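You operate a simulated robot arm through the tools that you are given. There is no shell and no other tool.

The job below is to be done with a simulated two-armed robot. You get a single attempt, and the scene is never put back.

JOB
Curl the brim of the wide straw hat on the yellow bench all round with the lathe's roller.
Fine: set the lever to Slow and leave it; pull the roller out, switch off, leave the hat on the lathe.

Only the result counts: the job must be done as asked and must still hold three seconds after the hand-in. Knocking over, shifting, dropping, spilling or breaking anything else fails it.

ROBOT AND FRAMES
Two 7-joint arms with two-finger parallel grippers on one trunk that stands fixed in place. Base frame: the origin is at the foot of the trunk, x ahead of it, y to its left, z up. Units: m, degrees, N and s.
The left shoulder is at [0.05, 0.165, 1.18], the right one opposite. With the tool pointing down near the work surface each hand reaches from about 0.22 to 0.7 m from the base axis, measured 20 degrees to its own side. Payload 3.91 kg a hand.
The tool frame of a hand sits at the grasp point between the pads (the TCP): z along the fingers, y along the line on which they close. The tips reach 0.03 m beyond it. Largest opening 0.11 m; finger width 0.02, thickness 0.01; the body of the gripper, 0.048 by 0.112 m, starts 0.055 m behind the TCP.
Orientation is that of the tool frame in the base frame, as [roll, pitch, yaw] about the fixed x, y, z axes, in that order (R = Rz(yaw) Ry(pitch) Rx(roll)). With the fingers straight down and closing along the base's y, the tool's x points along the base's -x, its y along +y and its z along -z.

CONTROLS
- The arms move only by the tool servo_tool. It takes "left_plan", "right_plan" or both (then of equal length, played together; a hand with none holds still); each is a list of rows, each a list of 7 numbers: the gripper command, from -1 (fully open) to 1 (shut), values between in proportion, then the shift along the base's x, y, z in mm, then the turn, a rotation vector about the base's x, y, z in degrees. In form: [[grip, dx, dy, dz, wx, wy, wz], ...]. A call has 1 to 20 rows; each row shifts and turns the commanded pose from where the row before left it. Rows are played at 5 a second. More than 0.05 m and 8.6 degrees between two rows, or a gripper value outside its range, and nothing of the call is played. Where a pose cannot be reached the arm comes as near as it can. A force on the tool above 50 N (or 10 N above the force at the start of the call, whichever is more), or a blocked arm, ends the call early, and 0.2 s more pass. The fingers move at their own pace (about 0.045 m/s each) and stop on an object; they squeeze with about 30 N. The grip force told is the motor's: it shows also when the fingers shut on nothing. Time passes only in rows, and 0.2 s behind the last, so rows that do not move let the fingers close. The reply holds the time, the measured pose of the TCP, the force on the tool along the base axes, the opening and the grip force, in the units named above and with some noise, with the torque about the TCP (base axes, N m) and any sound that the robot's microphone picked up, and new pictures: "show" is both (left out), scene, wrist or none (wrist: the cameras of the hands that moved).
- Cameras (640 x 400 px; columns grow to the right, rows downward): "scene" is now at [0.1091, 0.0427, 1.3744]; the picture's right is [0.47, -0.88, 0.00], its down [-0.31, -0.17, -0.93] and it looks along [0.83, 0.44, -0.35] (base axes); focal length 219 px, centre (320, 200). "left" rides on the left gripper at [0.072, -0.017, -0.103] in its tool frame; the picture's right is [0.23, 0.97, 0.00], its down [-0.76, 0.18, -0.62] and it looks along [-0.61, 0.14, 0.78] (tool axes); focal length 222 px, centre (320, 200). "right" rides on the right gripper at [0.072, 0.017, -0.103] in its tool frame; the picture's right is [-0.23, 0.97, 0.00], its down [-0.76, -0.18, -0.62] and it looks along [-0.61, -0.14, 0.78] (tool axes); focal length 222 px, centre (320, 200). There is no depth. A picture from a camera that has moved, and an enlarged one, comes with that camera's place and axes in the base frame and with its lens.
- move_column(by): slides the trunk up (or, below 0, down) by that many m; the arms and the scene camera ride with it, the base frame stays. It gives what a move gives, with no picture.
- head_to(pan, tilt): turns the head with the scene camera to pan (to the left, within 80 degrees either way) and tilt (down, from -29 to 69), counted from straight ahead of the robot. It gives what a move gives, and a new picture of the scene camera.
- zoom(camera, box): a new picture of the part [left, top, right, bottom] of that camera's present view, enlarged. It takes no simulated time.
- sign_off(): hands the job in; it is judged then, once.

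Places have to be worked out from the pictures, the camera data and where the tool is seen. Open the grippers and draw the arms clear of the work before you hand the job in, unless the task says otherwise.

The tools are called after "Emit:" by a JSON object that holds its "name" and its "arguments". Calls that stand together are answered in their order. servo_tool: Moves the arms, as the interface text tells. Its arguments: {"type":"object","properties":{"left_plan":{"type":"array","items":{"type":"array","items":{"type":"number"}}},"right_plan":{"type":"array","items":{"type":"array","items":{"type":"number"}}},"show":{"type":"string","enum":["both","scene","wrist","none"]}},"required":[]} The other tools are called the same way: move_column (by) moves the trunk up or down; head_to (pan, tilt) turns the head that bears the scene camera; zoom (camera, box) takes an enlarged picture of a part of a camera's view; sign_off () hands the job in.

At the start:

```text
time_s: 0.0
left_tcp_pos: [0.3256, 0.4431, 1.3553]
left_tool_rot: [180.0, 0.1, 179.9]
left_ft_force: [-0.4, 0.4, -0.2]
left_wrist_torque: [0.01, -0.01, 0.01]
left_grip_width: 0.1102
left_grasp_force: 0.0
right_tcp_pos: [0.2887, 0.0097, 1.2718]
right_tool_rot: [-180.0, -0.1, -180.0]
right_ft_force: [0.5, -0.5, 0.3]
right_wrist_torque: [0.01, -0.01, 0.01]
right_grip_width: 0.1099
right_grasp_force: 0.0
trunk travel left (down, up): [-0.4, 0.103]
head pan, tilt (commanded): [27.8, 20.8]
```

scene: 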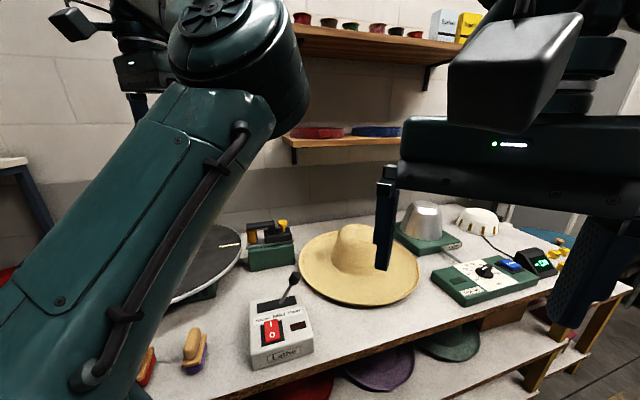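
right: 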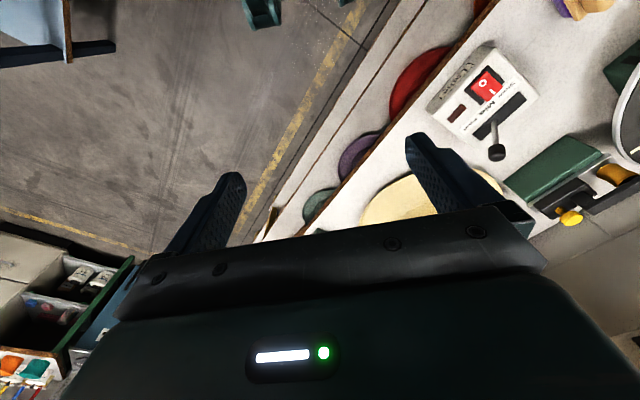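
left: 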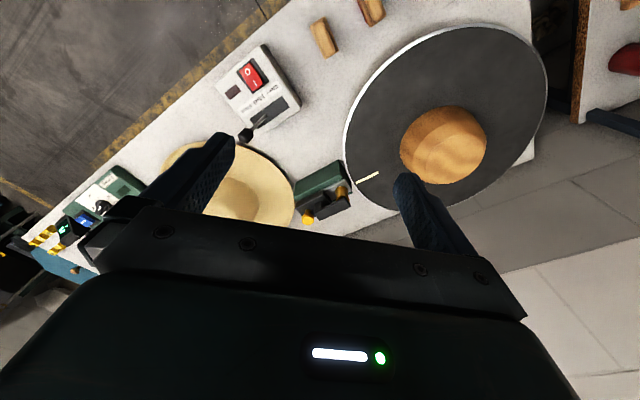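

I see a white-topped bench with a straw hat, a control box with lever and red rocker, a lathe disc at the left, and other devices. I'll look around with the head to find the yellow bench and the hats.

Emit:
{"name": "head_to", "arguments": {"pan": 60, "tilt": 30}}

Emit:
{"name": "head_to", "arguments": {"pan": -30, "tilt": 30}}

Emit:
{"name": "head_to", "arguments": {"pan": 20, "tilt": 45}}

```text
time_s: 1.0
left_tcp_pos: [0.3266, 0.4423, 1.3545]
left_tool_rot: [-180.0, 0.0, -180.0]
left_ft_force: [-0.3, 0.1, 0.4]
left_wrist_torque: [0.0, 0.0, -0.03]
left_grip_width: 0.1099
left_grasp_force: 0.1
right_tcp_pos: [0.2881, 0.0105, 1.2708]
right_tool_rot: [179.9, 0.0, 180.0]
right_ft_force: [0.6, 0.4, 0.0]
right_wrist_torque: [0.01, 0.01, 0.0]
right_grip_width: 0.1098
right_grasp_force: 0.2
trunk travel left (down, up): [-0.4, 0.103]
head pan, tilt (commanded): [60.0, 30.0]
camera scene: at [0.0721, 0.0776, 1.3597], right [0.87, -0.5, 0.0], down [-0.25, -0.43, -0.87], along [0.43, 0.75, -0.5], focal length 219 px, centre (320, 200)
```

scene: 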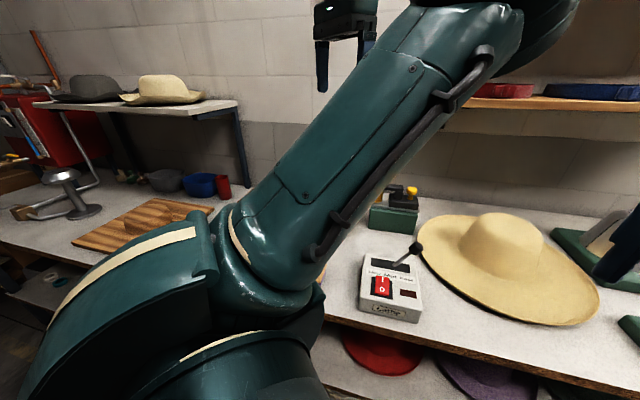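

```text
time_s: 2.6
left_tcp_pos: [0.327, 0.4427, 1.3547]
left_tool_rot: [-180.0, 0.1, 180.0]
left_ft_force: [0.9, -0.1, 0.1]
left_wrist_torque: [0.03, -0.02, -0.02]
left_grip_width: 0.1101
left_grasp_force: 0.1
right_tcp_pos: [0.2878, 0.0107, 1.2708]
right_tool_rot: [179.8, 0.0, -179.9]
right_ft_force: [0.1, -0.7, 0.3]
right_wrist_torque: [0.02, 0.01, -0.01]
right_grip_width: 0.1099
right_grasp_force: 0.0
trunk travel left (down, up): [-0.4, 0.103]
head pan, tilt (commanded): [-30.0, 30.0]
camera scene: at [0.1052, -0.0459, 1.3597], right [-0.5, -0.87, 0.0], down [-0.43, 0.25, -0.87], along [0.75, -0.43, -0.5], focal length 219 px, centre (320, 200)
```

scene: 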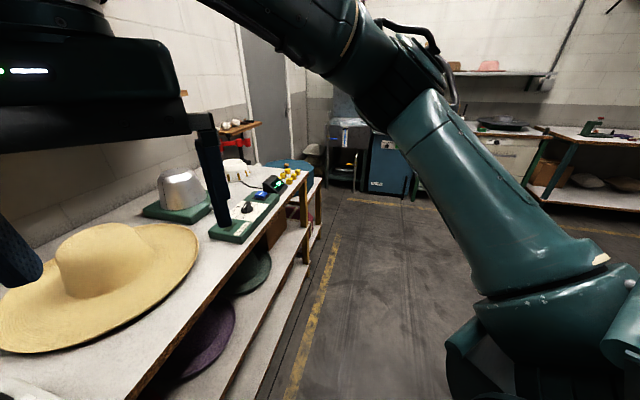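

```text
time_s: 3.8
left_tcp_pos: [0.3259, 0.4422, 1.3548]
left_tool_rot: [179.9, 0.0, -179.9]
left_ft_force: [-0.5, -0.8, 0.5]
left_wrist_torque: [-0.02, 0.04, 0.0]
left_grip_width: 0.1102
left_grasp_force: 0.0
right_tcp_pos: [0.2886, 0.0105, 1.2705]
right_tool_rot: [179.8, 0.0, 180.0]
right_ft_force: [0.3, 0.0, 0.4]
right_wrist_torque: [0.0, 0.01, 0.01]
right_grip_width: 0.11
right_grasp_force: 0.0
trunk travel left (down, up): [-0.4, 0.103]
head pan, tilt (commanded): [20.0, 45.0]
camera scene: at [0.1032, 0.027, 1.3371], right [0.34, -0.94, 0.0], down [-0.66, -0.24, -0.71], along [0.66, 0.24, -0.71], focal length 219 px, centre (320, 200)
```

scene: 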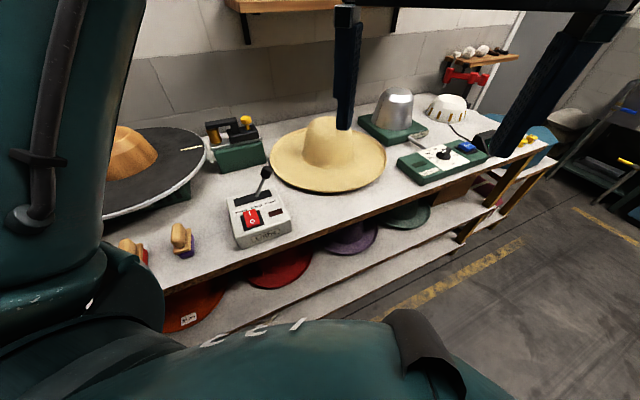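

The only wide straw hat in reach lies on the near bench; the lathe (disc with wooden block), its control box and a green unit with yellow knob are nearby. I'll zoom in on these for details.

Emit:
{"name": "zoom", "arguments": {"camera": "scene", "box": [200, 160, 320, 255]}}

Emit:
{"name": "zoom", "arguments": {"camera": "scene", "box": [100, 100, 300, 225]}}

Emit:
{"name": "zoom", "arguments": {"camera": "left", "box": [180, 0, 560, 238]}}

Emit:
{"name": "zoom", "arguments": {"camera": "scene", "box": [340, 80, 560, 218]}}

```text
4.21 times, centred on (260, 208) of scene
camera zoom: at [0.1032, 0.027, 1.3371], right [0.34, -0.94, 0.0], down [-0.66, -0.24, -0.71], along [0.66, 0.24, -0.71], focal length 920 px, centre (573, 168)
```

zoom: 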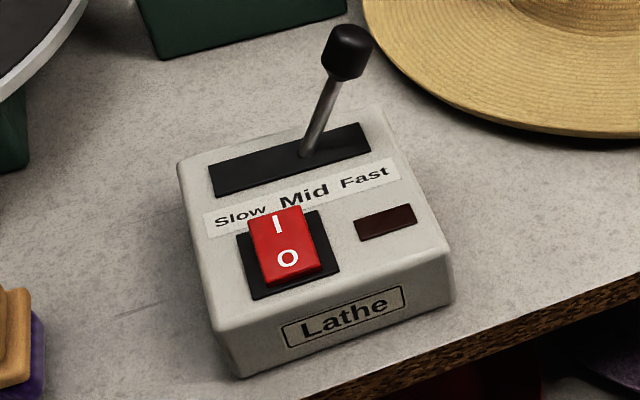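

```text
3.20 times, centred on (200, 162) of scene
camera zoom: at [0.1032, 0.027, 1.3371], right [0.34, -0.94, 0.0], down [-0.66, -0.24, -0.71], along [0.66, 0.24, -0.71], focal length 700 px, centre (704, 320)
```

zoom: 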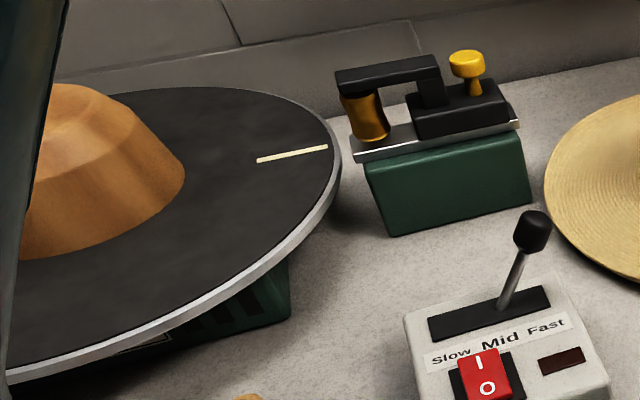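

```text
1.68 times, centred on (370, 119) of left
camera zoom: at [0.2542, 0.4261, 1.4597], right [-0.23, 0.97, 0.0], down [0.76, 0.18, 0.62], along [0.61, 0.14, -0.78], focal length 373 px, centre (236, 336)
```

zoom: 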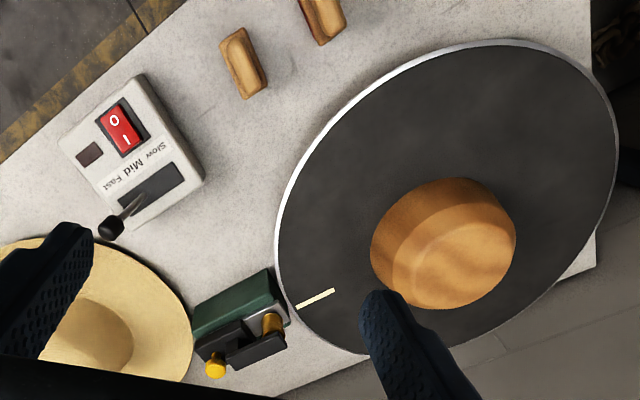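

```text
2.90 times, centred on (450, 149) of scene
camera zoom: at [0.1032, 0.027, 1.3371], right [0.34, -0.94, 0.0], down [-0.66, -0.24, -0.71], along [0.66, 0.24, -0.71], focal length 634 px, centre (-57, 348)
```

zoom: 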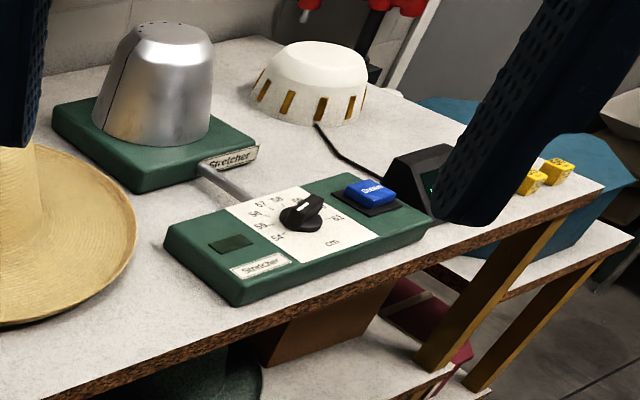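

Bench top is near z≈0.87, the disc top near z≈0.96 with centre about (0.37, 0.73), the knob near (0.667, 0.487, 1.02), and the hat centre about (0.75, 0.23). I'll move the right hand out to the right to clear the view and bring the left hand's camera over the hat.

Emit:
{"name": "servo_tool", "arguments": {"left_plan": [[-1, 13, -28, -17, 0, 0, 0], [-1, 13, -28, -17, 0, 0, 0], [-1, 13, -28, -17, 0, 0, 0], [-1, 13, -28, -17, 0, 0, 0], [-1, 13, -28, -17, 0, 0, 0], [-1, 13, -28, -17, 0, 0, 0], [-1, 13, -28, -17, 0, 0, 0], [-1, 13, -28, -17, 0, 0, 0]], "right_plan": [[-1, -5, -40, 0, 0, 0, 0], [-1, -5, -40, 0, 0, 0, 0], [-1, -5, -40, 0, 0, 0, 0], [-1, -5, -40, 0, 0, 0, 0], [-1, -5, -40, 0, 0, 0, 0], [-1, -5, -40, 0, 0, 0, 0], [-1, -5, -40, 0, 0, 0, 0], [-1, 0, 0, 0, 0, 0, 0]], "show": "both"}}

```text
time_s: 5.6
left_tcp_pos: [0.4216, 0.3323, 1.2734]
left_tool_rot: [-178.6, -0.4, -177.7]
left_ft_force: [0.8, 0.7, 0.3]
left_wrist_torque: [0.02, 0.04, 0.02]
left_grip_width: 0.1101
left_grasp_force: 0.1
left hand out of reach, approached as far as the arm can: row 3, 4, 5, 6, 7
right_tcp_pos: [0.2524, -0.2712, 1.2705]
right_tool_rot: [179.9, -0.1, -179.9]
right_ft_force: [0.0, -0.7, 0.3]
right_wrist_torque: [-0.02, -0.02, -0.02]
right_grip_width: 0.1101
right_grasp_force: 0.1
trunk travel left (down, up): [-0.4, 0.103]
head pan, tilt (commanded): [20.0, 45.0]
camera scene: at [0.1033, 0.0267, 1.337], right [0.34, -0.94, 0.0], down [-0.66, -0.24, -0.71], along [0.66, 0.24, -0.71], focal length 219 px, centre (320, 200)
camera right: at [0.1816, -0.254, 1.3721], right [0.23, 0.97, 0.0], down [0.76, -0.18, 0.62], along [0.61, -0.14, -0.78], focal length 222 px, centre (320, 200)
camera left: at [0.3503, 0.3153, 1.3792], right [-0.27, 0.96, -0.02], down [0.76, 0.22, 0.61], along [0.6, 0.15, -0.79], focal length 222 px, centre (320, 200)
```

scene: 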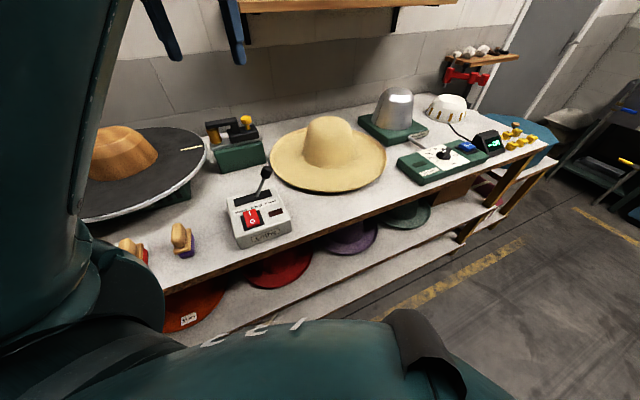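
right: 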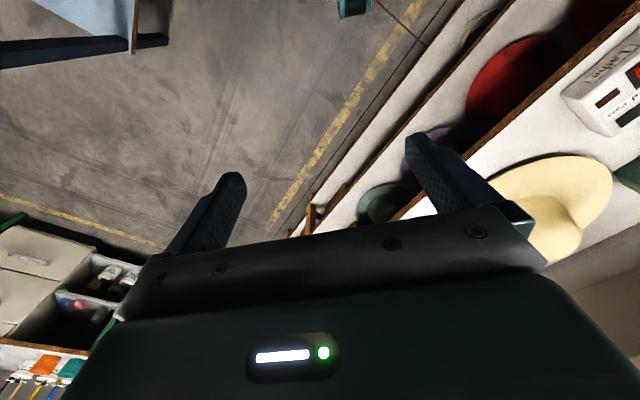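
left: 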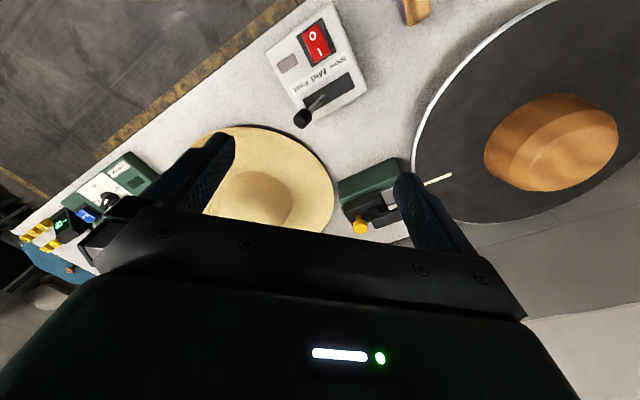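

The left arm reported it couldn't follow its path fully. I'll send a hold row to see where it settles.

Emit:
{"name": "servo_tool", "arguments": {"left_plan": [[-1, 0, 0, 0, 0, 0, 0], [-1, 0, 0, 0, 0, 0, 0]], "show": "wrist"}}

Emit:
{"name": "head_to", "arguments": {"pan": 45, "tilt": 10}}

```text
time_s: 6.2
left_tcp_pos: [0.4201, 0.3333, 1.2728]
left_tool_rot: [-178.2, -0.4, -177.5]
left_ft_force: [-0.9, 0.2, 0.6]
left_wrist_torque: [-0.01, -0.02, 0.01]
left_grip_width: 0.1098
left_grasp_force: 0.0
right_tcp_pos: [0.254, -0.2707, 1.2708]
right_tool_rot: [179.9, 0.0, 179.9]
right_ft_force: [0.2, 0.1, 0.3]
right_wrist_torque: [-0.02, 0.0, -0.01]
right_grip_width: 0.1099
right_grasp_force: 0.0
trunk travel left (down, up): [-0.4, 0.103]
head pan, tilt (commanded): [20.0, 45.0]
camera left: at [0.3502, 0.3174, 1.3784], right [-0.27, 0.96, -0.03], down [0.76, 0.23, 0.61], along [0.59, 0.14, -0.79], focal length 222 px, centre (320, 200)
```

left: 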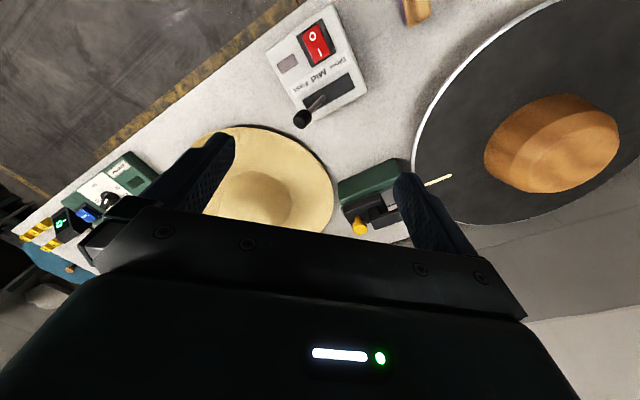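

```text
time_s: 7.2
left_tcp_pos: [0.4209, 0.3348, 1.2723]
left_tool_rot: [-178.2, -0.5, -177.6]
left_ft_force: [0.0, -0.3, -0.5]
left_wrist_torque: [0.01, -0.02, 0.01]
left_grip_width: 0.11
left_grasp_force: 0.1
right_tcp_pos: [0.2522, -0.271, 1.2698]
right_tool_rot: [179.9, 0.0, 180.0]
right_ft_force: [-0.3, -0.2, -0.2]
right_wrist_torque: [0.01, 0.01, 0.0]
right_grip_width: 0.1099
right_grasp_force: 0.1
trunk travel left (down, up): [-0.4, 0.103]
head pan, tilt (commanded): [45.0, 10.0]
camera scene: at [0.0926, 0.065, 1.3919], right [0.71, -0.71, 0.0], down [-0.12, -0.12, -0.98], along [0.7, 0.7, -0.17], focal length 219 px, centre (320, 200)
```

scene: 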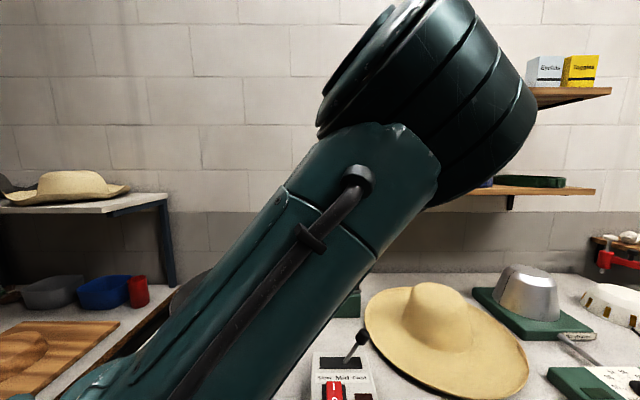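

The left elbow is folded up high, likely limiting motion at that height. I'll lower the hand some, which should be nearer the arm's normal workspace, and check the pose.

Emit:
{"name": "servo_tool", "arguments": {"left_plan": [[-1, 0, 0, -30, 0, 0, 0], [-1, 0, 0, -30, 0, 0, 0], [-1, 0, 0, 0, 0, 0, 0]], "show": "wrist"}}

```text
time_s: 8.0
left_tcp_pos: [0.4211, 0.3351, 1.2114]
left_tool_rot: [-178.3, -0.5, -177.6]
left_ft_force: [-0.5, 0.1, 0.1]
left_wrist_torque: [0.01, 0.0, -0.01]
left_grip_width: 0.1099
left_grasp_force: 0.0
right_tcp_pos: [0.2531, -0.2694, 1.2706]
right_tool_rot: [179.9, 0.0, 180.0]
right_ft_force: [-0.2, -0.3, 0.2]
right_wrist_torque: [-0.01, 0.03, -0.04]
right_grip_width: 0.1097
right_grasp_force: 0.1
trunk travel left (down, up): [-0.4, 0.103]
head pan, tilt (commanded): [45.0, 10.0]
camera left: at [0.3493, 0.3179, 1.317], right [-0.27, 0.96, -0.03], down [0.76, 0.23, 0.61], along [0.59, 0.14, -0.79], focal length 222 px, centre (320, 200)
```

left: 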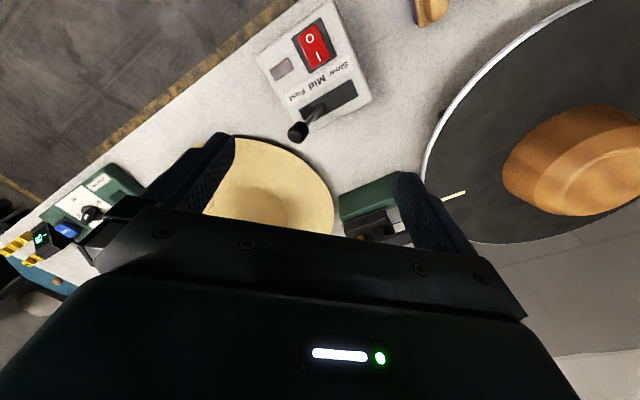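

The command now starts from the achieved pose (0.42, 0.335, 1.21). I'll try moving toward the hat again with small steps, restoring the small rotation drift.

Emit:
{"name": "servo_tool", "arguments": {"left_plan": [[-1, 10, -30, 0, 0, 0, 0], [-1, 10, -30, 0, 0, 0, 0], [-1, 10, -30, 0, 0, 0, 0], [-1, 0, 0, 0, 0, 0, 0]], "show": "wrist"}}

```text
time_s: 9.0
left_tcp_pos: [0.4532, 0.2505, 1.2132]
left_tool_rot: [-178.1, -0.7, -177.7]
left_ft_force: [0.2, -0.4, 0.0]
left_wrist_torque: [-0.02, 0.01, 0.02]
left_grip_width: 0.1103
left_grasp_force: 0.1
left hand out of reach, approached as far as the arm can: row 3
right_tcp_pos: [0.2531, -0.2697, 1.2701]
right_tool_rot: [179.9, 0.1, -180.0]
right_ft_force: [0.9, 0.4, -0.5]
right_wrist_torque: [0.0, 0.04, -0.02]
right_grip_width: 0.1103
right_grasp_force: 0.0
trunk travel left (down, up): [-0.4, 0.103]
head pan, tilt (commanded): [45.0, 10.0]
camera left: at [0.3817, 0.2341, 1.3187], right [-0.27, 0.96, -0.03], down [0.76, 0.23, 0.61], along [0.59, 0.14, -0.79], focal length 222 px, centre (320, 200)
```

left: 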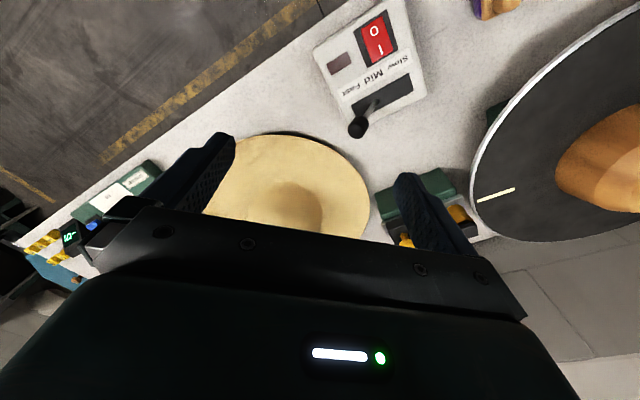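

The limit loosens as the hand gets lower. Let me zoom on the hat and the lever from this viewpoint.

Emit:
{"name": "zoom", "arguments": {"camera": "left", "box": [200, 110, 400, 240]}}

Emit:
{"name": "zoom", "arguments": {"camera": "left", "box": [300, 0, 460, 140]}}

Emit:
{"name": "head_to", "arguments": {"pan": 15, "tilt": 35}}

Emit:
{"name": "zoom", "arguments": {"camera": "scene", "box": [220, 60, 420, 185]}}

```text
3.08 times, centred on (300, 175) of left
camera zoom: at [0.3817, 0.2341, 1.3187], right [-0.27, 0.96, -0.03], down [0.76, 0.23, 0.61], along [0.59, 0.14, -0.79], focal length 684 px, centre (382, 277)
```

zoom: 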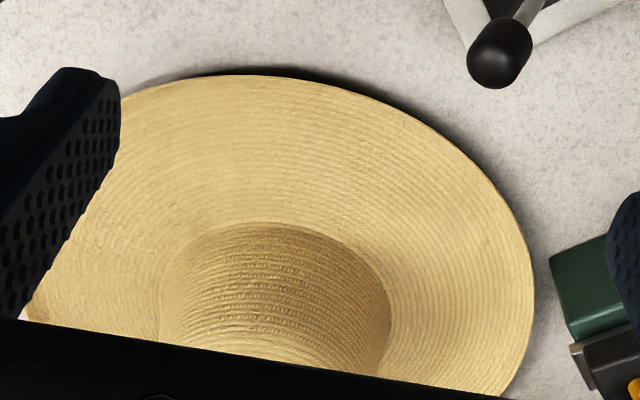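

```text
2.86 times, centred on (380, 70) of left
camera zoom: at [0.3817, 0.2341, 1.3187], right [-0.27, 0.96, -0.03], down [0.76, 0.23, 0.61], along [0.59, 0.14, -0.79], focal length 635 px, centre (149, 571)
```

zoom: 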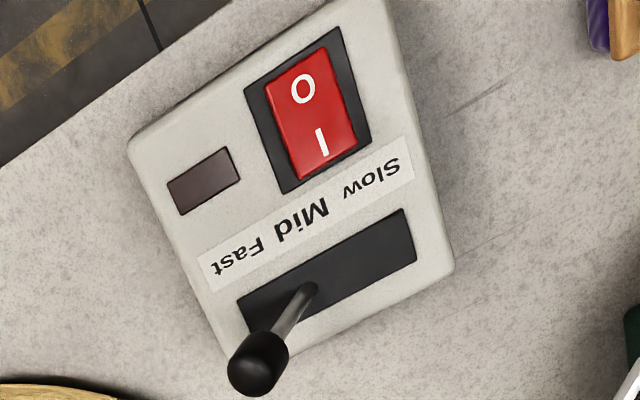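

```text
time_s: 10.0
left_tcp_pos: [0.4523, 0.2517, 1.2111]
left_tool_rot: [-178.0, -0.7, -177.6]
left_ft_force: [0.5, 0.2, -0.7]
left_wrist_torque: [0.03, -0.03, 0.01]
left_grip_width: 0.11
left_grasp_force: 0.0
right_tcp_pos: [0.2526, -0.2696, 1.2697]
right_tool_rot: [180.0, 0.0, -180.0]
right_ft_force: [0.4, 0.0, 0.4]
right_wrist_torque: [0.01, 0.01, -0.04]
right_grip_width: 0.1102
right_grasp_force: 0.2
trunk travel left (down, up): [-0.4, 0.103]
head pan, tilt (commanded): [15.0, 35.0]
camera scene: at [0.1114, 0.0292, 1.3576], right [0.33, -0.94, 0.0], down [-0.49, -0.17, -0.85], along [0.81, 0.28, -0.52], focal length 219 px, centre (320, 200)
```

scene: 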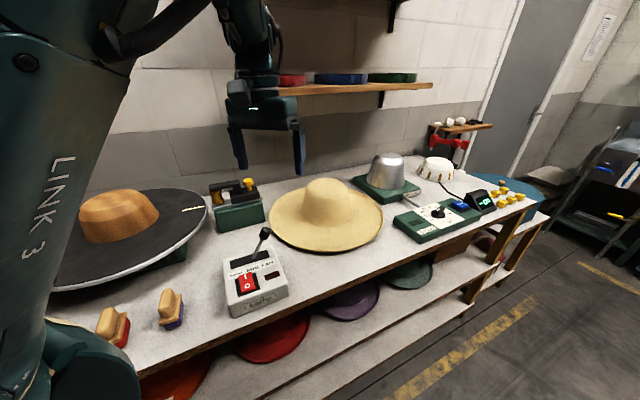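

```text
3.20 times, centred on (320, 122) of scene
camera zoom: at [0.1114, 0.0292, 1.3576], right [0.33, -0.94, 0.0], down [-0.49, -0.17, -0.85], along [0.81, 0.28, -0.52], focal length 700 px, centre (320, 448)
```

zoom: 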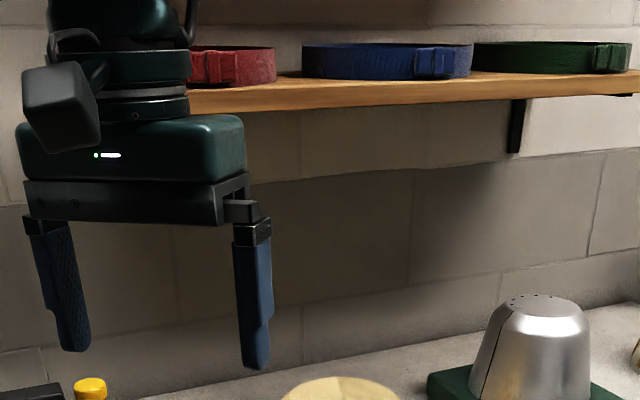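

The shadow under the near brim hints it's lifted off the bench. I'll zoom in on the hat from the scene camera to check the brim height.

Emit:
{"name": "zoom", "arguments": {"camera": "scene", "box": [260, 165, 400, 255]}}

Emit:
{"name": "zoom", "arguments": {"camera": "scene", "box": [40, 160, 290, 316]}}

```text
4.44 times, centred on (330, 210) of scene
camera zoom: at [0.1114, 0.0292, 1.3576], right [0.33, -0.94, 0.0], down [-0.49, -0.17, -0.85], along [0.81, 0.28, -0.52], focal length 972 px, centre (276, 156)
```

zoom: 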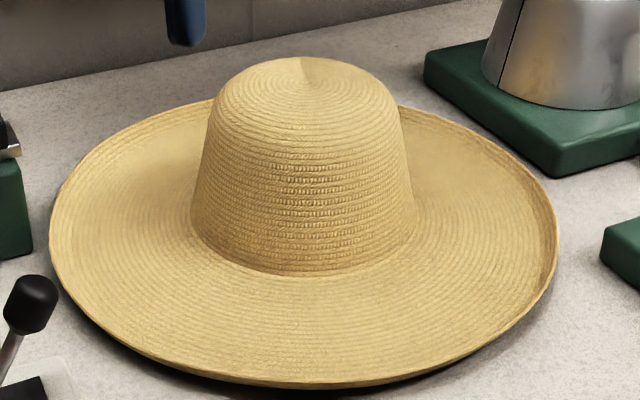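

```text
2.56 times, centred on (165, 238) of scene
camera zoom: at [0.1114, 0.0292, 1.3576], right [0.33, -0.94, 0.0], down [-0.49, -0.17, -0.85], along [0.81, 0.28, -0.52], focal length 560 px, centre (717, 103)
```

zoom: 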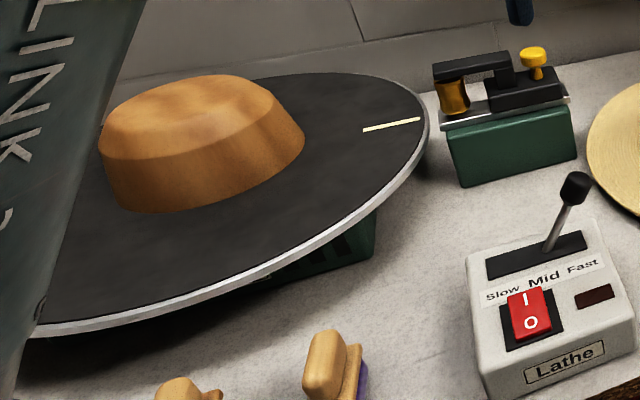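

The rocker is at O (lamp dark) and the lever leans to Fast, with its knob triangulated near (0.48, 0.312, 0.985). I'll close the left gripper and move it to the Fast side of the lever, staying above it first.

Emit:
{"name": "servo_tool", "arguments": {"left_plan": [[1, 13, 5, -30, 0, 0, 0], [1, 13, 5, -30, 0, 0, 0], [1, 13, 5, -30, 0, 0, 0], [1, 13, 5, -20, 0, 0, 0], [1, 0, 0, 0, 0, 0, 0]], "show": "both"}}

Emit:
{"name": "zoom", "arguments": {"camera": "scene", "box": [220, 150, 340, 245]}}

```text
time_s: 11.2
left_tcp_pos: [0.5059, 0.2733, 1.1032]
left_tool_rot: [-177.4, -0.3, -177.0]
left_ft_force: [-0.1, 0.3, 1.0]
left_wrist_torque: [0.02, 0.0, -0.01]
left_grip_width: 0.0032
left_grasp_force: 0.1
right_tcp_pos: [0.2536, -0.2698, 1.2701]
right_tool_rot: [179.9, 0.0, -179.9]
right_ft_force: [0.1, 0.2, 0.2]
right_wrist_torque: [0.0, 0.01, 0.01]
right_grip_width: 0.11
right_grasp_force: 0.1
trunk travel left (down, up): [-0.4, 0.103]
head pan, tilt (commanded): [15.0, 35.0]
camera scene: at [0.1116, 0.0221, 1.3519], right [0.26, -0.97, 0.0], down [-0.55, -0.15, -0.82], along [0.79, 0.21, -0.57], focal length 219 px, centre (320, 200)
camera left: at [0.4343, 0.2579, 1.2095], right [-0.28, 0.96, -0.04], down [0.75, 0.25, 0.61], along [0.6, 0.14, -0.79], focal length 222 px, centre (320, 200)
```

scene: 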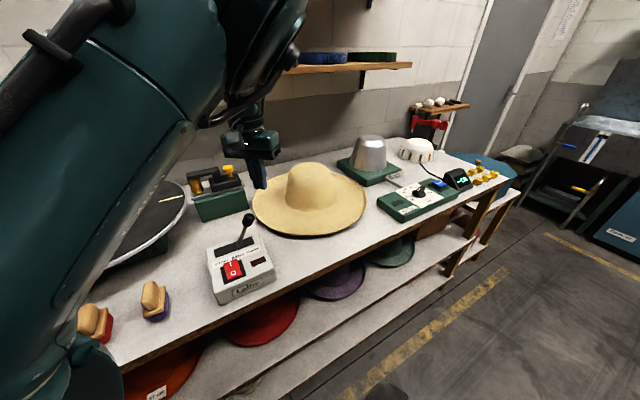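
left: 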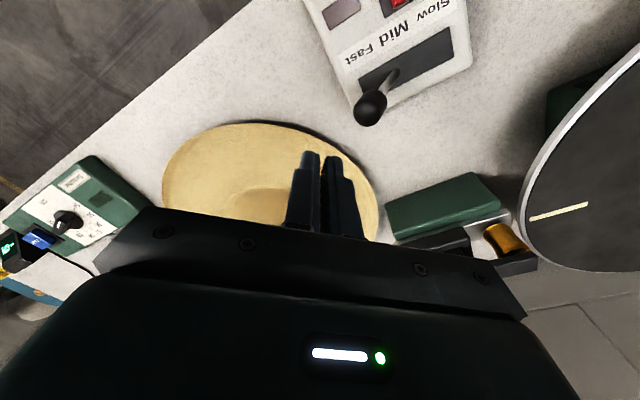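

```text
4.21 times, centred on (280, 198) of scene
camera zoom: at [0.1116, 0.0221, 1.3519], right [0.26, -0.97, 0.0], down [-0.55, -0.15, -0.82], along [0.79, 0.21, -0.57], focal length 920 px, centre (488, 210)
```

zoom: 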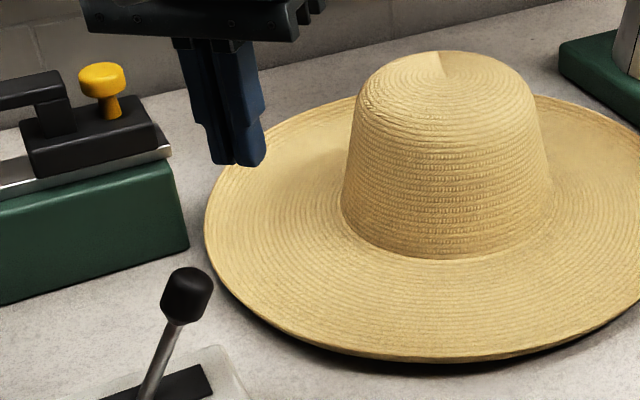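

Knob position confirmed at about (0.48, 0.311, 0.985), and the closed fingers are about 45 mm to its Fast side. I'll descend so the tips are just below the knob's middle.

Emit:
{"name": "servo_tool", "arguments": {"left_plan": [[1, 0, 0, -36, 0, 0, 0], [1, 0, 0, -36, 0, 0, 0], [1, 0, 0, -36, 0, 0, 0], [1, 0, 0, 0, 0, 0, 0]], "show": "both"}}

Emit:
{"name": "zoom", "arguments": {"camera": "scene", "box": [180, 180, 320, 275]}}

```text
time_s: 12.2
left_tcp_pos: [0.5056, 0.2696, 0.9946]
left_tool_rot: [-178.4, -0.4, -177.6]
left_ft_force: [-0.5, 0.1, 0.3]
left_wrist_torque: [-0.02, 0.01, 0.01]
left_grip_width: 0.0
left_grasp_force: 29.9
right_tcp_pos: [0.2532, -0.2702, 1.2693]
right_tool_rot: [179.9, 0.0, -180.0]
right_ft_force: [0.4, -0.4, -0.9]
right_wrist_torque: [0.02, 0.01, -0.02]
right_grip_width: 0.1096
right_grasp_force: 0.0
trunk travel left (down, up): [-0.4, 0.103]
head pan, tilt (commanded): [15.0, 35.0]
camera scene: at [0.1116, 0.0221, 1.3519], right [0.26, -0.97, 0.0], down [-0.55, -0.15, -0.82], along [0.79, 0.21, -0.57], focal length 219 px, centre (320, 200)
camera left: at [0.4337, 0.2526, 1.0994], right [-0.27, 0.96, -0.03], down [0.76, 0.23, 0.61], along [0.59, 0.14, -0.79], focal length 222 px, centre (320, 200)
```

scene: 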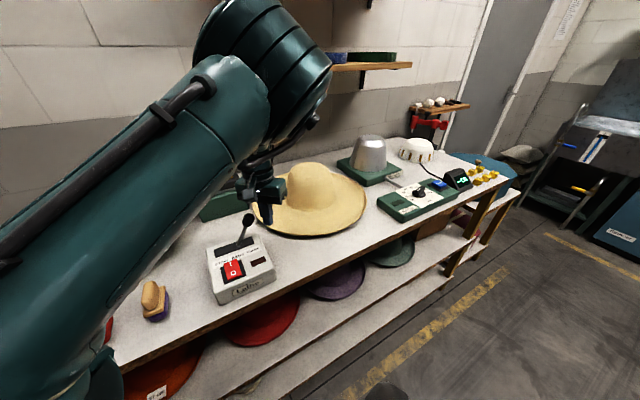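
left: 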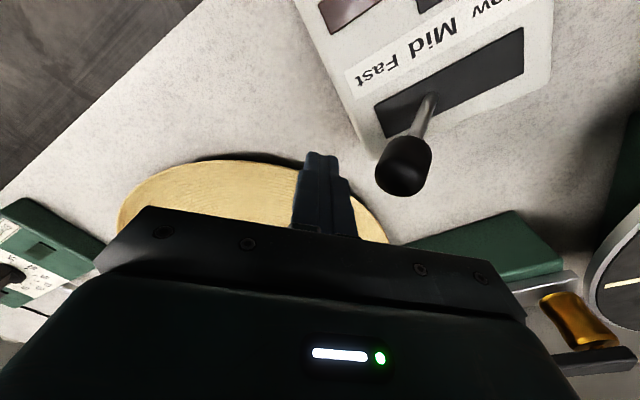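

```text
4.21 times, centred on (250, 228) of scene
camera zoom: at [0.1116, 0.0221, 1.3519], right [0.26, -0.97, 0.0], down [-0.55, -0.15, -0.82], along [0.79, 0.21, -0.57], focal length 920 px, centre (615, 84)
```

zoom: 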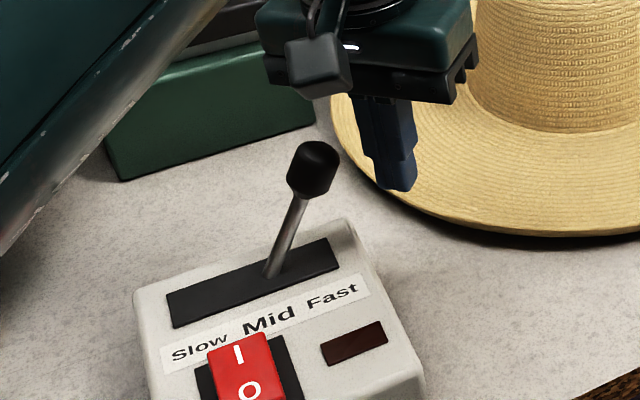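

The fingers are beside the knob on the Fast side. I'll align laterally by a few mm and push along the slot toward Slow in 15 mm steps, watching the force.

Emit:
{"name": "servo_tool", "arguments": {"left_plan": [[1, 8, 8, 0, 0, 0, 0], [1, -10, 11, 0, 0, 0, 0], [1, -10, 11, 0, 0, 0, 0], [1, -10, 11, 0, 0, 0, 0], [1, -10, 11, 0, 0, 0, 0], [1, 0, 0, 0, 0, 0, 0]], "show": "both"}}

Emit:
{"name": "zoom", "arguments": {"camera": "scene", "box": [180, 180, 320, 275]}}

```text
time_s: 13.6
left_tcp_pos: [0.4737, 0.3214, 0.9945]
left_tool_rot: [-178.2, -0.5, -177.7]
left_ft_force: [0.2, -0.3, 1.1]
left_wrist_torque: [0.01, 0.03, 0.0]
left_grip_width: 0.0
left_grasp_force: 30.3
right_tcp_pos: [0.2525, -0.2703, 1.2705]
right_tool_rot: [180.0, 0.0, 179.9]
right_ft_force: [0.9, -0.3, 0.4]
right_wrist_torque: [0.01, -0.01, 0.01]
right_grip_width: 0.1099
right_grasp_force: 0.1
trunk travel left (down, up): [-0.4, 0.103]
head pan, tilt (commanded): [15.0, 35.0]
camera scene: at [0.1119, 0.0219, 1.3519], right [0.26, -0.97, 0.0], down [-0.55, -0.15, -0.82], along [0.79, 0.21, -0.57], focal length 219 px, centre (320, 200)
camera left: at [0.4023, 0.3051, 1.1006], right [-0.27, 0.96, -0.03], down [0.76, 0.23, 0.61], along [0.59, 0.14, -0.79], focal length 222 px, centre (320, 200)
```

scene: 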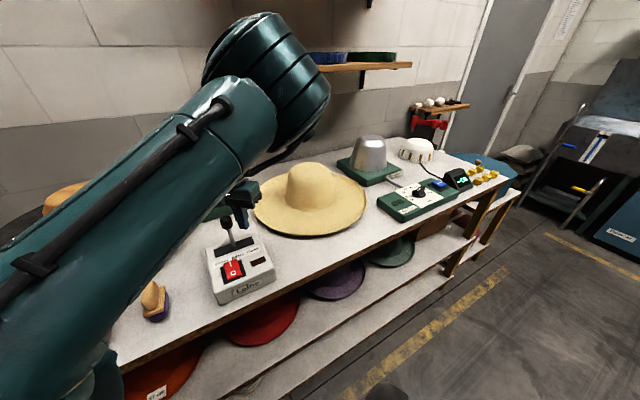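
left: 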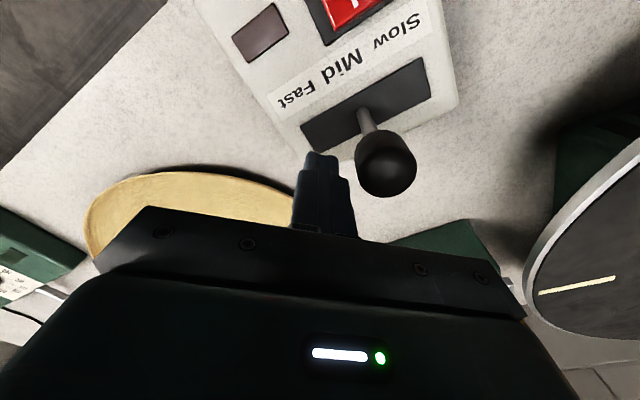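

```text
4.21 times, centred on (250, 228) of scene
camera zoom: at [0.1119, 0.0219, 1.3519], right [0.26, -0.97, 0.0], down [-0.55, -0.15, -0.82], along [0.79, 0.21, -0.57], focal length 920 px, centre (615, 84)
```

zoom: 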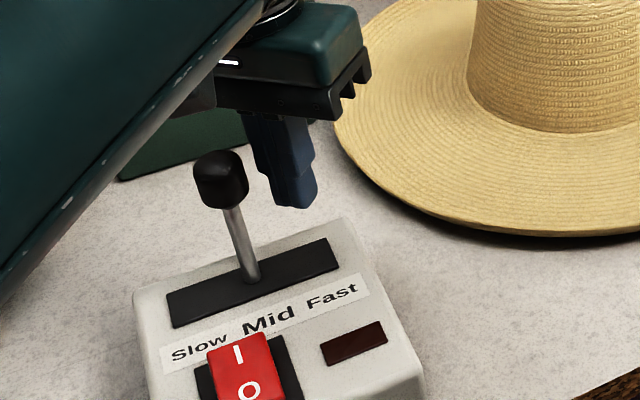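

The lever has snapped to about Mid, knob now near (0.447, 0.35). I'll keep pushing toward Slow.

Emit:
{"name": "servo_tool", "arguments": {"left_plan": [[1, -10, 11, 0, 0, 0, 0], [1, -10, 11, 0, 0, 0, 0], [1, -10, 11, 0, 0, 0, 0], [1, -7, 8, 0, 0, 0, 0], [1, 0, 0, 0, 0, 0, 0]], "show": "both"}}

Emit:
{"name": "zoom", "arguments": {"camera": "scene", "box": [180, 180, 320, 275]}}

```text
time_s: 14.8
left_tcp_pos: [0.4359, 0.3639, 0.9949]
left_tool_rot: [-178.3, -0.5, -177.6]
left_ft_force: [1.2, -1.1, 0.3]
left_wrist_torque: [-0.01, 0.01, -0.02]
left_grip_width: 0.0
left_grasp_force: 30.1
right_tcp_pos: [0.2531, -0.2715, 1.2702]
right_tool_rot: [179.9, 0.0, 179.9]
right_ft_force: [-0.1, 0.2, 0.0]
right_wrist_torque: [-0.03, 0.04, 0.01]
right_grip_width: 0.1102
right_grasp_force: 0.1
trunk travel left (down, up): [-0.4, 0.103]
head pan, tilt (commanded): [15.0, 35.0]
camera scene: at [0.1119, 0.022, 1.3519], right [0.26, -0.97, 0.0], down [-0.55, -0.15, -0.82], along [0.79, 0.21, -0.57], focal length 219 px, centre (320, 200)
camera left: at [0.365, 0.3468, 1.1008], right [-0.27, 0.96, -0.03], down [0.76, 0.23, 0.61], along [0.59, 0.14, -0.79], focal length 222 px, centre (320, 200)
```

scene: 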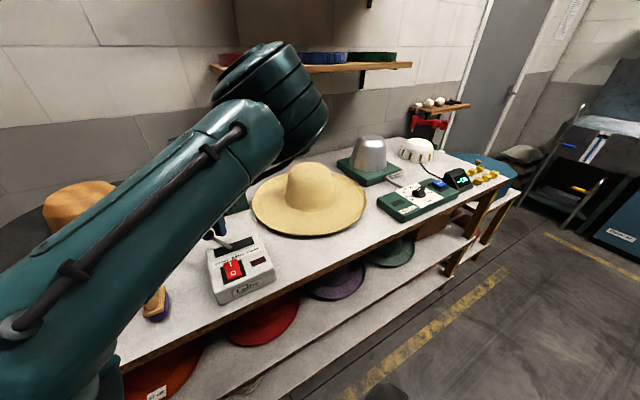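
left: 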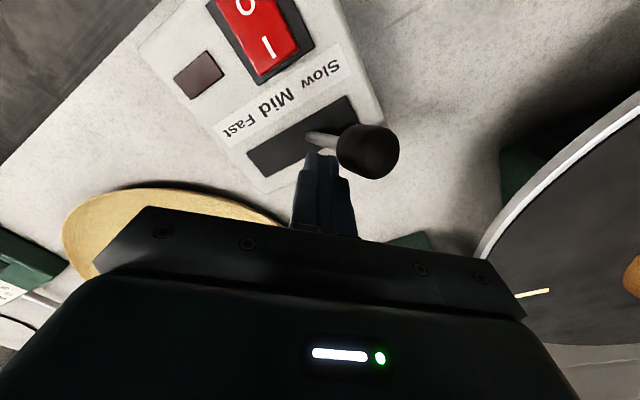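

```text
4.21 times, centred on (250, 228) of scene
camera zoom: at [0.1119, 0.022, 1.3519], right [0.26, -0.97, 0.0], down [-0.55, -0.15, -0.82], along [0.79, 0.21, -0.57], focal length 920 px, centre (615, 84)
```

zoom: 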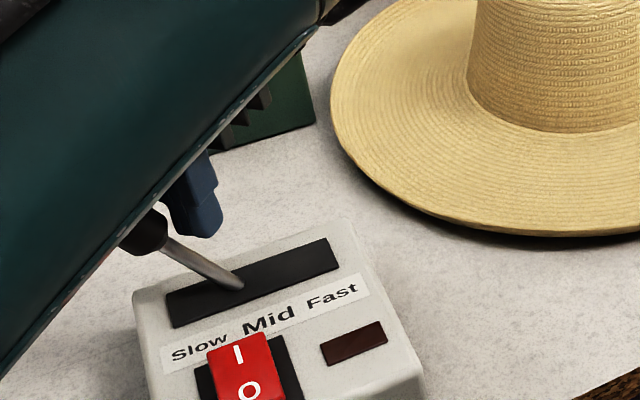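

The lever knob is now near (0.41, 0.383), mirrored about Mid from its Fast position, so it's at Slow. I'll back the finger off, rise, and verify.

Emit:
{"name": "servo_tool", "arguments": {"left_plan": [[1, 10, -11, 0, 0, 0, 0], [1, 10, -11, 0, 0, 0, 0], [1, 5, -5, 40, 0, 0, 0], [1, 0, 0, 45, 0, 0, 0], [1, 0, 0, 45, 0, 0, 0], [1, 0, 0, 0, 0, 0, 0]], "show": "both"}}

Emit:
{"name": "zoom", "arguments": {"camera": "scene", "box": [180, 180, 320, 275]}}

Emit:
{"name": "zoom", "arguments": {"camera": "left", "box": [220, 0, 480, 163]}}

```text
time_s: 16.2
left_tcp_pos: [0.4603, 0.3418, 1.1225]
left_tool_rot: [-177.6, -0.7, -176.8]
left_ft_force: [0.1, -0.4, 0.4]
left_wrist_torque: [-0.04, 0.0, -0.01]
left_grip_width: 0.0
left_grasp_force: 29.9
right_tcp_pos: [0.2529, -0.2708, 1.2705]
right_tool_rot: [-179.9, 0.0, -180.0]
right_ft_force: [-0.6, 0.0, -0.7]
right_wrist_torque: [-0.02, -0.01, -0.03]
right_grip_width: 0.1098
right_grasp_force: 0.2
trunk travel left (down, up): [-0.4, 0.103]
head pan, tilt (commanded): [15.0, 35.0]
camera scene: at [0.1121, 0.0223, 1.3518], right [0.26, -0.97, 0.0], down [-0.55, -0.15, -0.82], along [0.79, 0.21, -0.57], focal length 219 px, centre (320, 200)
camera left: at [0.3893, 0.325, 1.2287], right [-0.28, 0.96, -0.04], down [0.76, 0.25, 0.6], along [0.59, 0.14, -0.8], focal length 222 px, centre (320, 200)
```

scene: 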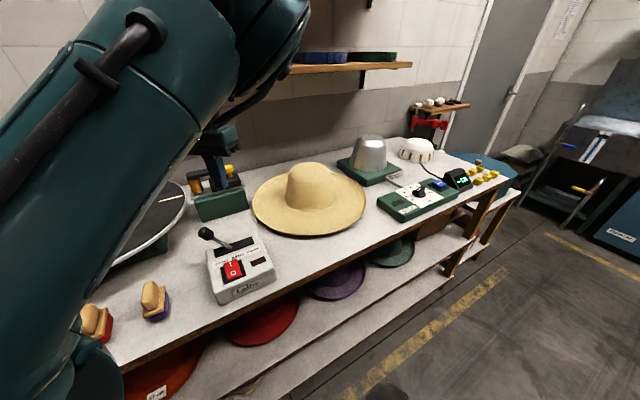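
left: 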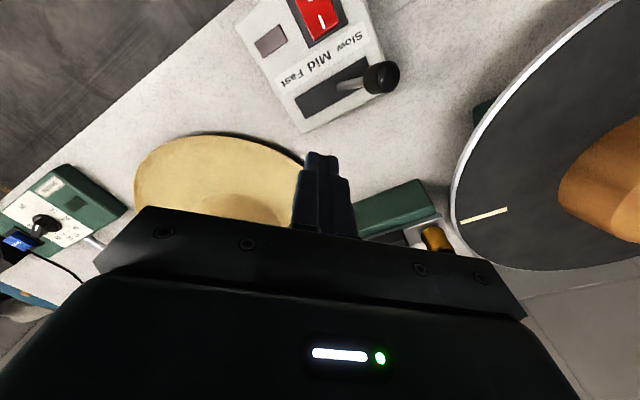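

```text
4.21 times, centred on (250, 228) of scene
camera zoom: at [0.1121, 0.0223, 1.3518], right [0.26, -0.97, 0.0], down [-0.55, -0.15, -0.82], along [0.79, 0.21, -0.57], focal length 920 px, centre (615, 84)
```

zoom: 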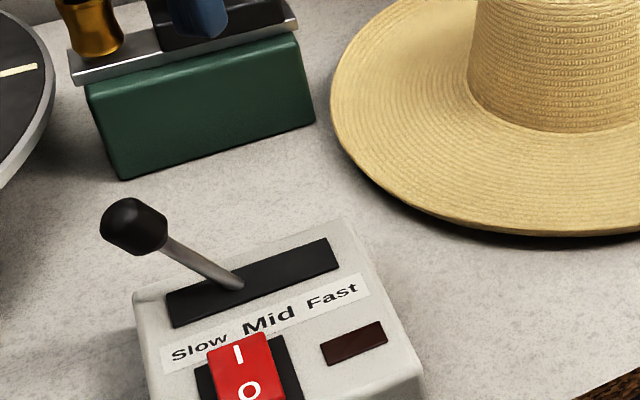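

```text
2.45 times, centred on (350, 82) of left
camera zoom: at [0.3893, 0.325, 1.2287], right [-0.28, 0.96, -0.04], down [0.76, 0.25, 0.6], along [0.59, 0.14, -0.8], focal length 545 px, centre (246, 491)
```

zoom: 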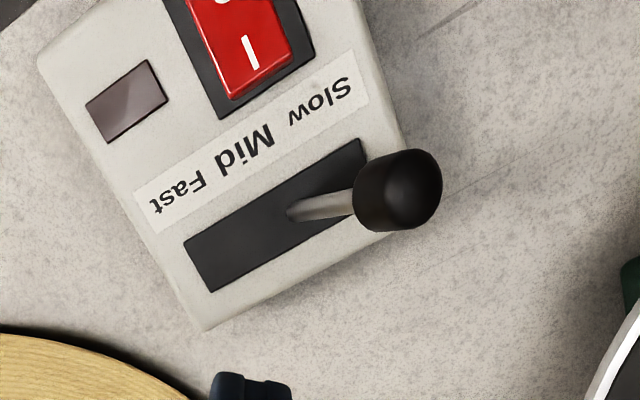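

Lever verified at Slow. Now I'll measure the hat carefully from the settled scene camera.

Emit:
{"name": "zoom", "arguments": {"camera": "scene", "box": [245, 155, 375, 245]}}

Emit:
{"name": "zoom", "arguments": {"camera": "left", "box": [120, 120, 320, 245]}}

Emit:
{"name": "zoom", "arguments": {"camera": "right", "box": [440, 100, 640, 280]}}

```text
4.44 times, centred on (310, 200) of scene
camera zoom: at [0.1121, 0.0223, 1.3518], right [0.26, -0.97, 0.0], down [-0.55, -0.15, -0.82], along [0.79, 0.21, -0.57], focal length 972 px, centre (364, 200)
```

zoom: 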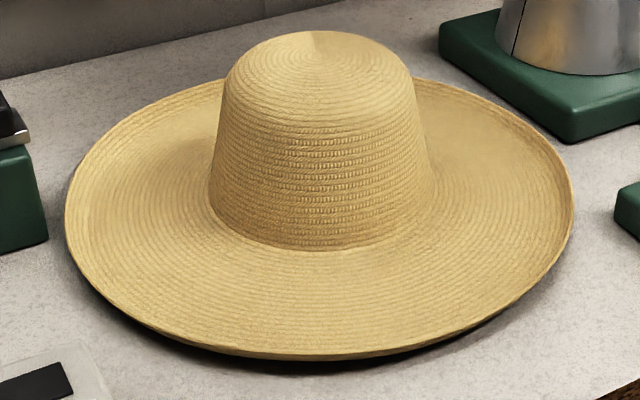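

```text
3.20 times, centred on (220, 182) of left
camera zoom: at [0.3893, 0.325, 1.2287], right [-0.28, 0.96, -0.04], down [0.76, 0.25, 0.6], along [0.59, 0.14, -0.8], focal length 711 px, centre (640, 256)
```

zoom: 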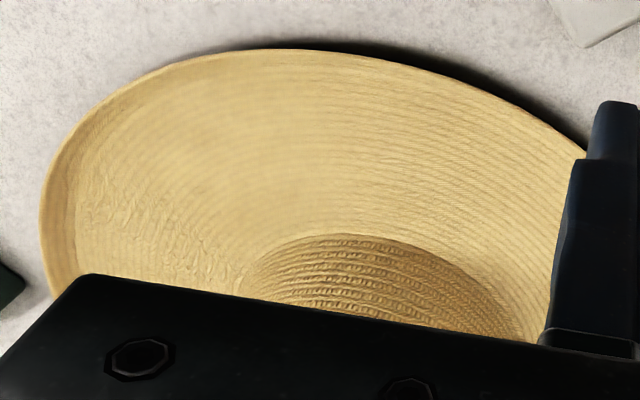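

```text
2.22 times, centred on (540, 190) of right
camera zoom: at [0.1819, -0.2529, 1.3724], right [0.23, 0.97, 0.0], down [0.76, -0.18, 0.62], along [0.61, -0.14, -0.78], focal length 494 px, centre (-169, 222)
```

zoom: 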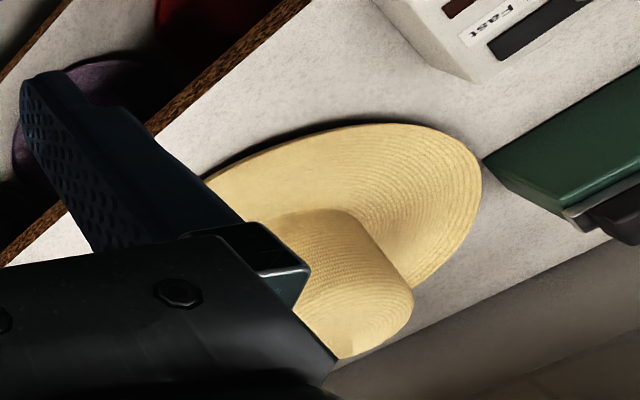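

Hat estimated: centre ≈ (0.775, 0.237), brim radius ≈ 0.21, brim ≈ 1–1.5 cm above the bench; the bench's front edge runs about 10 cm in front of the brim. I'll turn the left hand to point forward-down (30° below horizontal, along azimuth 44°, closing vertically) in free space in front of the hat.

Emit:
{"name": "servo_tool", "arguments": {"left_plan": [[0.3, 10, -34, 0, 6.29, -2.67, -4.64], [0.3, 10, -34, 0, 6.29, -2.67, -4.64], [0.3, 10, -34, 0, 6.29, -2.67, -4.64], [0.3, 10, -34, 0, 6.29, -2.67, -4.64], [0.3, 10, -34, 0, 6.29, -2.67, -4.64], [0.3, 10, -34, 0, 6.29, -2.67, -4.64], [0.3, 10, -34, 0, 6.29, -2.67, -4.64], [0.3, 10, -34, 0, 6.29, -2.67, -4.64], [0.3, 10, -34, 0, 6.29, -2.67, -4.64], [0.3, 0, 0, 0, 0, 0, 0]], "show": "both"}}

```text
time_s: 18.4
left_tcp_pos: [0.7375, 0.1933, 1.1726]
left_tool_rot: [121.8, 1.8, 135.6]
left_ft_force: [-0.1, -0.4, 0.5]
left_wrist_torque: [-0.02, -0.01, 0.0]
left_grip_width: 0.0384
left_grasp_force: 0.1
left hand out of reach, approached as far as the arm can: row 2, 3, 4, 5, 6, 7, 8, 9
right_tcp_pos: [0.2534, -0.2693, 1.2699]
right_tool_rot: [180.0, 0.0, 180.0]
right_ft_force: [-0.6, -0.4, -0.3]
right_wrist_torque: [-0.01, -0.02, -0.02]
right_grip_width: 0.1097
right_grasp_force: 0.1
trunk travel left (down, up): [-0.4, 0.103]
head pan, tilt (commanded): [15.0, 35.0]
camera scene: at [0.1115, 0.0224, 1.3519], right [0.26, -0.97, 0.0], down [-0.55, -0.15, -0.82], along [0.79, 0.21, -0.57], focal length 219 px, centre (320, 200)
camera left: at [0.6163, 0.1759, 1.2105], right [0.18, 0.54, 0.82], down [0.23, -0.83, 0.5], along [0.96, 0.1, -0.27], focal length 222 px, centre (320, 200)
```

scene: 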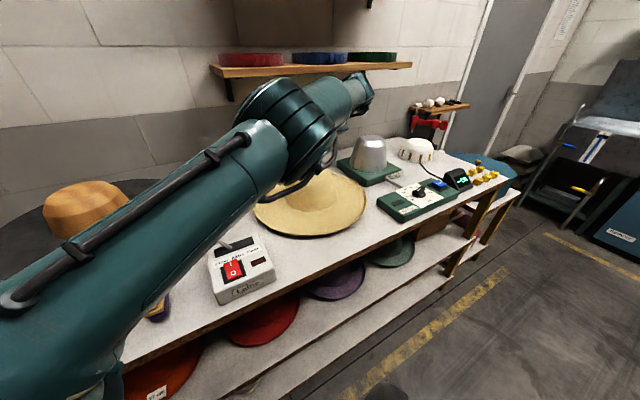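
left: 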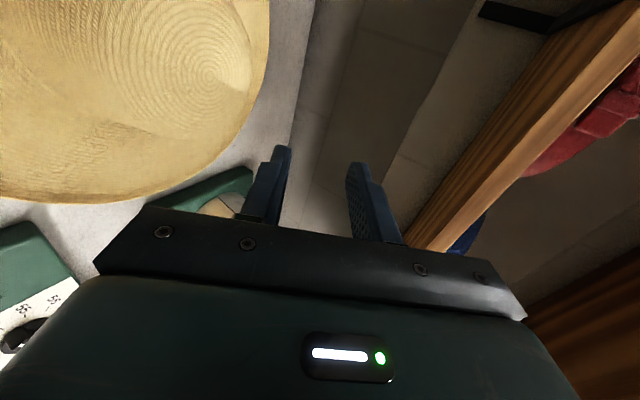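

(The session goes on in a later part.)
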